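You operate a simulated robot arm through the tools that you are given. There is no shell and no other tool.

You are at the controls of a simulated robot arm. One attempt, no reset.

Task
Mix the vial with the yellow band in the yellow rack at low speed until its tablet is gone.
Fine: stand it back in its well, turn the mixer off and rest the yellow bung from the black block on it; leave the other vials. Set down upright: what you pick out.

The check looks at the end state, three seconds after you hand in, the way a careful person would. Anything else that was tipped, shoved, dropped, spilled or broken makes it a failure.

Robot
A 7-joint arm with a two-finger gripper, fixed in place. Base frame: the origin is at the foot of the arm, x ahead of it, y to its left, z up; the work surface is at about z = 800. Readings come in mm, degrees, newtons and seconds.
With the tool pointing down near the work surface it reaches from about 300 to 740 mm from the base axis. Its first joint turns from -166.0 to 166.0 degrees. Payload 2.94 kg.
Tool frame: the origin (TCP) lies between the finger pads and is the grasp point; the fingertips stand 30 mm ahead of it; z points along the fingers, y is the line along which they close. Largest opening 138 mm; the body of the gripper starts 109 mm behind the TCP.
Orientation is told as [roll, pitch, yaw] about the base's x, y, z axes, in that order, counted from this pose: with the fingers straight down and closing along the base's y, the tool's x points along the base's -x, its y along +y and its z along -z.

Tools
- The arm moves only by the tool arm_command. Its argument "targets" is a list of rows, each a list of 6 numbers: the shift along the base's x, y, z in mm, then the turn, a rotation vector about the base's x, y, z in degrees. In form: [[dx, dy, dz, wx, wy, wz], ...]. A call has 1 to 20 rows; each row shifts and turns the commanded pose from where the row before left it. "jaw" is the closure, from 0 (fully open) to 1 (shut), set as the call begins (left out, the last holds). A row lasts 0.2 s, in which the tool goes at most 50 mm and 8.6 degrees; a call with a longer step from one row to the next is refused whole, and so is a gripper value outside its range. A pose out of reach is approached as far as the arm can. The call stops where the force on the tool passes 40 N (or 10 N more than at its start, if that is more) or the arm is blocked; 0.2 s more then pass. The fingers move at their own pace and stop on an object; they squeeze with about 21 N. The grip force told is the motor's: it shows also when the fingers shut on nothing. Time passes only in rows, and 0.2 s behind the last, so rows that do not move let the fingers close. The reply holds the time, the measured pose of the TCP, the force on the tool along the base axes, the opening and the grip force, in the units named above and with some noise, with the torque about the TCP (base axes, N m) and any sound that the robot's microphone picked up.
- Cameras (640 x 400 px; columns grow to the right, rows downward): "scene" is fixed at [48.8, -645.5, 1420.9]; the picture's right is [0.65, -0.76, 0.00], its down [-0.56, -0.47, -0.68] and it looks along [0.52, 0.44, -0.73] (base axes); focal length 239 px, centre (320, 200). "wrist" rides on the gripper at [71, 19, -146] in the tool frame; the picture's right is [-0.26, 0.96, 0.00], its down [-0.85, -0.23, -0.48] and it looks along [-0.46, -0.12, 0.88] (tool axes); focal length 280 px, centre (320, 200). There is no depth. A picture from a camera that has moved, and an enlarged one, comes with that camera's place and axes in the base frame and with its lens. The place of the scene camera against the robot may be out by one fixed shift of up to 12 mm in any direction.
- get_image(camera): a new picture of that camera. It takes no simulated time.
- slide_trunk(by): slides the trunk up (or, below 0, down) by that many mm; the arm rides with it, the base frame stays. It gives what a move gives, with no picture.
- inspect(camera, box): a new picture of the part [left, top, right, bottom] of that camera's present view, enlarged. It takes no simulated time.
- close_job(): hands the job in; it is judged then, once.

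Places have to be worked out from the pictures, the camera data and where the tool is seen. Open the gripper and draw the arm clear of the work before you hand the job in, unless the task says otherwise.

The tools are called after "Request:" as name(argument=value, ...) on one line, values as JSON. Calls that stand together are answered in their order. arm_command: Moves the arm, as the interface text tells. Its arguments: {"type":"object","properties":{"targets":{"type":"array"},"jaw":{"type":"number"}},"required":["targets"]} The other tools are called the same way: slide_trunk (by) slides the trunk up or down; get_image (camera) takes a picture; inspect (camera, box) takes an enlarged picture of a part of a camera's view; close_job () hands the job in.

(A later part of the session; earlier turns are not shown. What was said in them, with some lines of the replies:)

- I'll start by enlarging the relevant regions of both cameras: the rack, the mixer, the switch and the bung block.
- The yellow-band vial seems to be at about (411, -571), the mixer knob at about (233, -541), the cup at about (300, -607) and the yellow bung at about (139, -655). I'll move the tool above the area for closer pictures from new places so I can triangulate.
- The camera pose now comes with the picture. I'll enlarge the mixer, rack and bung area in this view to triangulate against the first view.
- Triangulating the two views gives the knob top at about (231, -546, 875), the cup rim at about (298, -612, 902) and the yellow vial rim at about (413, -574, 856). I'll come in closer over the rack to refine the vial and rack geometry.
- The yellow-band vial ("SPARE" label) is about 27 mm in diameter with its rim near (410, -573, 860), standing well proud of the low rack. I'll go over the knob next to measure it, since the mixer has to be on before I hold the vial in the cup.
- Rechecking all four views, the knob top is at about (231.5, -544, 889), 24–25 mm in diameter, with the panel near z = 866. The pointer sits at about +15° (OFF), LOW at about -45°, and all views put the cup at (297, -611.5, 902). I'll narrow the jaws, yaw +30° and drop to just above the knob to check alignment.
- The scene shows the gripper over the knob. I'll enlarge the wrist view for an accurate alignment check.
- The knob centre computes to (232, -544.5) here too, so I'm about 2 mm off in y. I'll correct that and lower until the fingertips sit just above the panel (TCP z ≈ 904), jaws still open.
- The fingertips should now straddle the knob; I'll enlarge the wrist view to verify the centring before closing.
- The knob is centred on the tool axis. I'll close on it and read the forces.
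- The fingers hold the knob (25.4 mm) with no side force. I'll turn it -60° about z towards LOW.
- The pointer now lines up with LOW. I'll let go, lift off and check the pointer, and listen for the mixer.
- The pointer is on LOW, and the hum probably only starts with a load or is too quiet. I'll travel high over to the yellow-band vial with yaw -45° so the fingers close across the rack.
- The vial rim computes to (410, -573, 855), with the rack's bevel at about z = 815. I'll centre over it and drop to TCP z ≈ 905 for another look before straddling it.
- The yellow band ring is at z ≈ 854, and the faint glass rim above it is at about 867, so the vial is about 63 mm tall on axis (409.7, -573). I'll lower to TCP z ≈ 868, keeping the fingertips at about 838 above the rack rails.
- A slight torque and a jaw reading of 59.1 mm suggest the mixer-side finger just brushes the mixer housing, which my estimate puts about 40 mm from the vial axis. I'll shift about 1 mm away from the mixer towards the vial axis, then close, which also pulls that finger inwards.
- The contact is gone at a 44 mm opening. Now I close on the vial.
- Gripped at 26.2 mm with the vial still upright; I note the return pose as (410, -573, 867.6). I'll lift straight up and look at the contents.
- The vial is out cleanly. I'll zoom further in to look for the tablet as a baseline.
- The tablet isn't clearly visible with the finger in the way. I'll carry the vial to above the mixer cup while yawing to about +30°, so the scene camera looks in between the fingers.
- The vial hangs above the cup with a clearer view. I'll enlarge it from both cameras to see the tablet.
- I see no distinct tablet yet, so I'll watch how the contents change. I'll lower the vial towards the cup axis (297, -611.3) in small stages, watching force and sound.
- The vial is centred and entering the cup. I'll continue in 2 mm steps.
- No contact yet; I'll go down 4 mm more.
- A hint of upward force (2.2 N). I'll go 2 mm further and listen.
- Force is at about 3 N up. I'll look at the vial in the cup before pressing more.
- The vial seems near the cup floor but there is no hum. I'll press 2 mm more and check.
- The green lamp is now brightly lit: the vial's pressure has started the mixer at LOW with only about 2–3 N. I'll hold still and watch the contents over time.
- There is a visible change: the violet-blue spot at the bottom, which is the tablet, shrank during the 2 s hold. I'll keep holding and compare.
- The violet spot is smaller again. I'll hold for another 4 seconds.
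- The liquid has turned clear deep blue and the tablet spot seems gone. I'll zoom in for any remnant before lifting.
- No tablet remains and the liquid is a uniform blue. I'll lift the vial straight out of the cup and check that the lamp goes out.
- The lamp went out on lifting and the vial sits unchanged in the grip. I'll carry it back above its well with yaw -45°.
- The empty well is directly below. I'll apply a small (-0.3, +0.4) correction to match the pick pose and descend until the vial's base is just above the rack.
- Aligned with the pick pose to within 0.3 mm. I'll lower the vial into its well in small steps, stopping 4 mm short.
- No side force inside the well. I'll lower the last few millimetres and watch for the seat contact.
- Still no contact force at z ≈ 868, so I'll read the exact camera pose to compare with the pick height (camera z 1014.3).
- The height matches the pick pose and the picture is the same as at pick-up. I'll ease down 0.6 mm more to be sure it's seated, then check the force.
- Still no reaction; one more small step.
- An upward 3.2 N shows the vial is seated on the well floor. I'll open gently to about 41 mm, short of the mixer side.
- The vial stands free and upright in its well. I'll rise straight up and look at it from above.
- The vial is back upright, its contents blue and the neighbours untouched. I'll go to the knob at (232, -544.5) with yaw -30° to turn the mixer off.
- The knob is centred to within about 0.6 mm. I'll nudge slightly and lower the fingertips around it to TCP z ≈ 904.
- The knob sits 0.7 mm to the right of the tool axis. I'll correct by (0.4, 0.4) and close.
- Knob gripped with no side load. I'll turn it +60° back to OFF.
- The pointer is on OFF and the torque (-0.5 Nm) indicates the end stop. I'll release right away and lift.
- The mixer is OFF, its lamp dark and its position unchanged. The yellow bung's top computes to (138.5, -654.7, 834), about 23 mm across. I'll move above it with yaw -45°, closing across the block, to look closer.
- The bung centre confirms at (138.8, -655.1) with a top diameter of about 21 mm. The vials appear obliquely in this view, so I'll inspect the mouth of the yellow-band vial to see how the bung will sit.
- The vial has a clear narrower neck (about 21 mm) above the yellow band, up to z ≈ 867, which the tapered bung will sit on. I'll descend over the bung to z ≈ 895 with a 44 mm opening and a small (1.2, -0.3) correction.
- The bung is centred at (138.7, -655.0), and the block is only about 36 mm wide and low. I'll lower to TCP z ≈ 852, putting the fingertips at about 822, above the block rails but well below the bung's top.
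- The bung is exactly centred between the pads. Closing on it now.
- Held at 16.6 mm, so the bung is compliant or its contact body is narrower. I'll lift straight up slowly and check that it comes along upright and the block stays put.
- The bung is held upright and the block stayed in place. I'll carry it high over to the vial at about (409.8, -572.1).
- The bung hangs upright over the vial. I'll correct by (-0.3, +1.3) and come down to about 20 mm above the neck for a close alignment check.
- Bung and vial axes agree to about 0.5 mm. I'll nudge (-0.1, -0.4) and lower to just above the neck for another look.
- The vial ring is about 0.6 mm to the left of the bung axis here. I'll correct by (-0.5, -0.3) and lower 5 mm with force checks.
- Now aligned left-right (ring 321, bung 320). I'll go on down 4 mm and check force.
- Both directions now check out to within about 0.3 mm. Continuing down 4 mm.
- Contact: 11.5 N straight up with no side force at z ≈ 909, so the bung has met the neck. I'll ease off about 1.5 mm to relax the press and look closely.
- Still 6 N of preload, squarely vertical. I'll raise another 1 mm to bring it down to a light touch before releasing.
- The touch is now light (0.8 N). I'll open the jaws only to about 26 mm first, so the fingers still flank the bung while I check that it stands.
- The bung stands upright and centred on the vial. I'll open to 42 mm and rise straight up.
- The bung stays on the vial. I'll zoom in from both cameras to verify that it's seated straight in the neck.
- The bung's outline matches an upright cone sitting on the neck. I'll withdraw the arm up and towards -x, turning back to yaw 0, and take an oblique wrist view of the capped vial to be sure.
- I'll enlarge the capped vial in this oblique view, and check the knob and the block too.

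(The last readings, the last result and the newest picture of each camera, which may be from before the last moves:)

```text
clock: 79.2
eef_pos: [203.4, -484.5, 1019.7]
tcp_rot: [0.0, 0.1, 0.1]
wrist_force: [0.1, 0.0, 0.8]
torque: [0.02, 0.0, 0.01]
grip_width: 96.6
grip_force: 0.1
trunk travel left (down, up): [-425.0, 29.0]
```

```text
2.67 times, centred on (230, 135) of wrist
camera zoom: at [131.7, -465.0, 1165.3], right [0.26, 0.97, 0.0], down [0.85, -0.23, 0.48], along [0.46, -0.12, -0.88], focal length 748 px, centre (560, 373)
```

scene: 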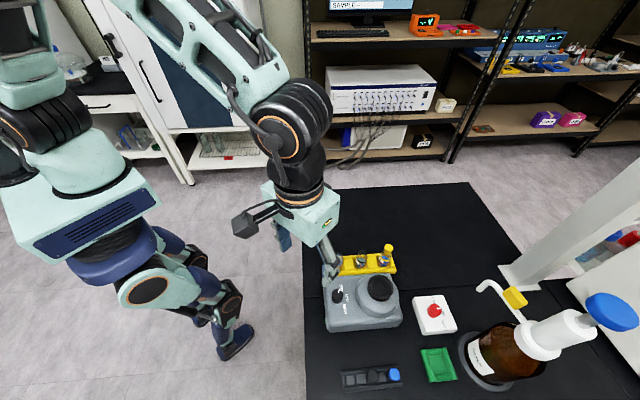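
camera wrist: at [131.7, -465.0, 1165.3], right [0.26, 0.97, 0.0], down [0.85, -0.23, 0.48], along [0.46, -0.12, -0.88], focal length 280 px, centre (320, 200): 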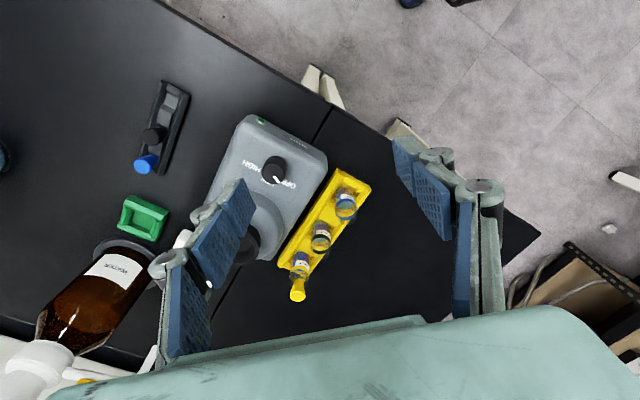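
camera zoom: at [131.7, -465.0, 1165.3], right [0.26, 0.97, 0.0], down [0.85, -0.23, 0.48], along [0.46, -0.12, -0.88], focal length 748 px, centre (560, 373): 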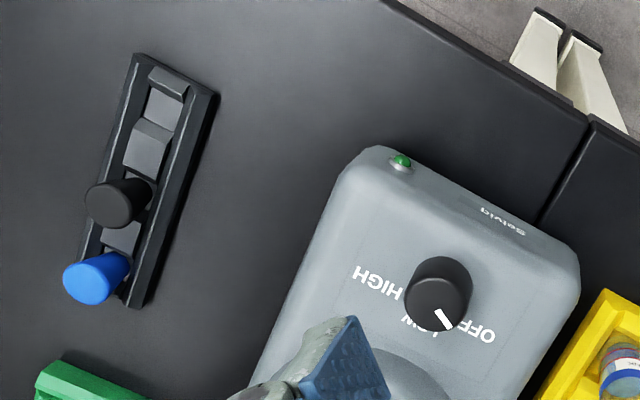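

Everything checks out: the bung stands in line on the upright vial, the knob is on OFF with the lamp dark, and the block with its other bungs is in place. I'll retreat up and away, opening the gripper fully, then take a last look.

Request:
arm_command(targets=[[0, 0, 30, 0, 0, 0], [0, 5, 40, 0, 0, 0], [10, 15, 40, 0, 0, 0], [15, 20, 40, 0, 0, 0], [20, 25, 30, 0, 0, 0], [20, 25, 15, 0, 0, 0], [20, 20, 0, 0, 0, 0], [0, 0, 0, 0, 0, 0], [0, 0, 0, 0, 0, 0], [0, 0, 0, 0, 0, 0]], jaw=0.0)

Request:
get_image(camera="scene")

Request:
inspect(camera="scene", box=[310, 235, 430, 310])

Request:
get_image(camera="wrist")

```text
clock: 81.4
eef_pos: [289.2, -373.2, 1213.2]
tcp_rot: [0.0, 0.0, -0.1]
wrist_force: [0.0, 0.8, 0.2]
torque: [0.01, -0.03, -0.03]
grip_width: 137.9
grip_force: 0.1
trunk travel left (down, up): [-425.0, 29.0]
```

```text
taken
```

scene: 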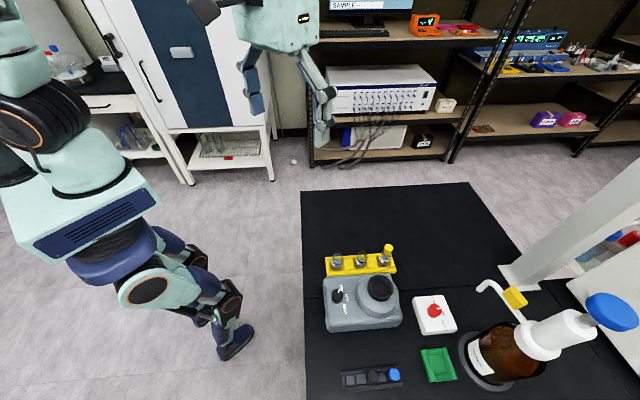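

```text
5.33 times, centred on (370, 272) of scene
camera zoom: at [48.8, -645.5, 1420.9], right [0.65, -0.76, 0.0], down [-0.56, -0.47, -0.68], along [0.52, 0.44, -0.73], focal length 1273 px, centre (53, -187)
```

zoom: 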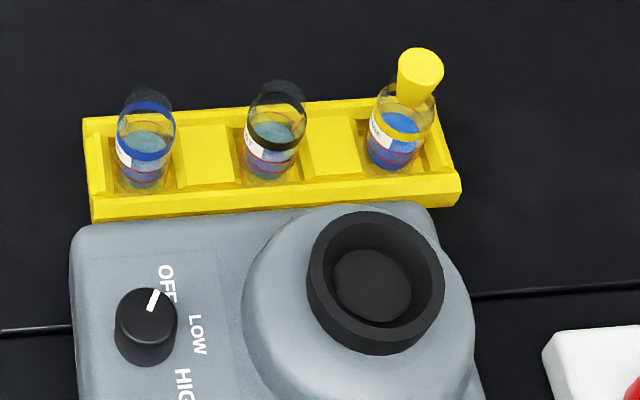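

```text
taken
camera wrist: at [218.5, -354.7, 1359.7], right [0.26, 0.96, 0.0], down [0.85, -0.23, 0.48], along [0.46, -0.12, -0.88], focal length 280 px, centre (320, 200)
```

wrist: 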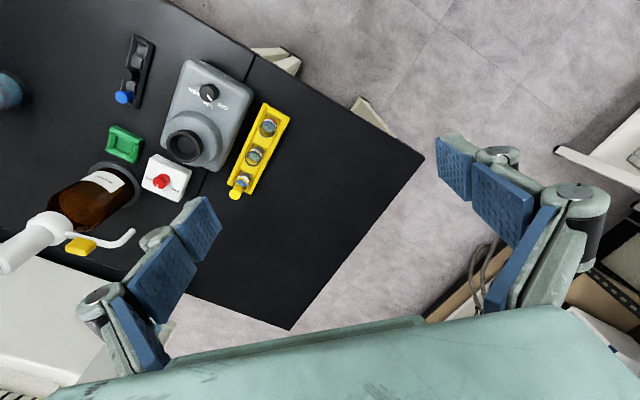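

The arm is clear and the gripper open. The capped vial stands in its well, the mixer is OFF with its pointer where it started, and the rack, mixer and other items match their original positions. Handing in.

Request:
close_job()

```text
The job is handed in.
```

The job is handed in. The yellow-band vial was mixed at LOW until no tablet was visible and the liquid had turned an even deep blue.

- **Vial:** it is back upright in its original well in the yellow rack.
- **Mixer:** the knob is back on OFF, and the lamp is dark. It only ran while the vial pressed on the cup.
- **Bung:** the yellow bung is upright and centred on the vial. It sits on the neck and isn't pushed in; a light press of about 11 N did not seat it deeper.
- **Everything else:** the other two vials, the black block with its remaining bungs, the rack and the mixer looked unmoved in the last pictures. A finger brushed the mixer housing once, at about 2 N. When I turned the knob back to OFF, I pressed against its end stop for a moment, with a side load of about 13 N.

The arm is drawn clear with the gripper open.
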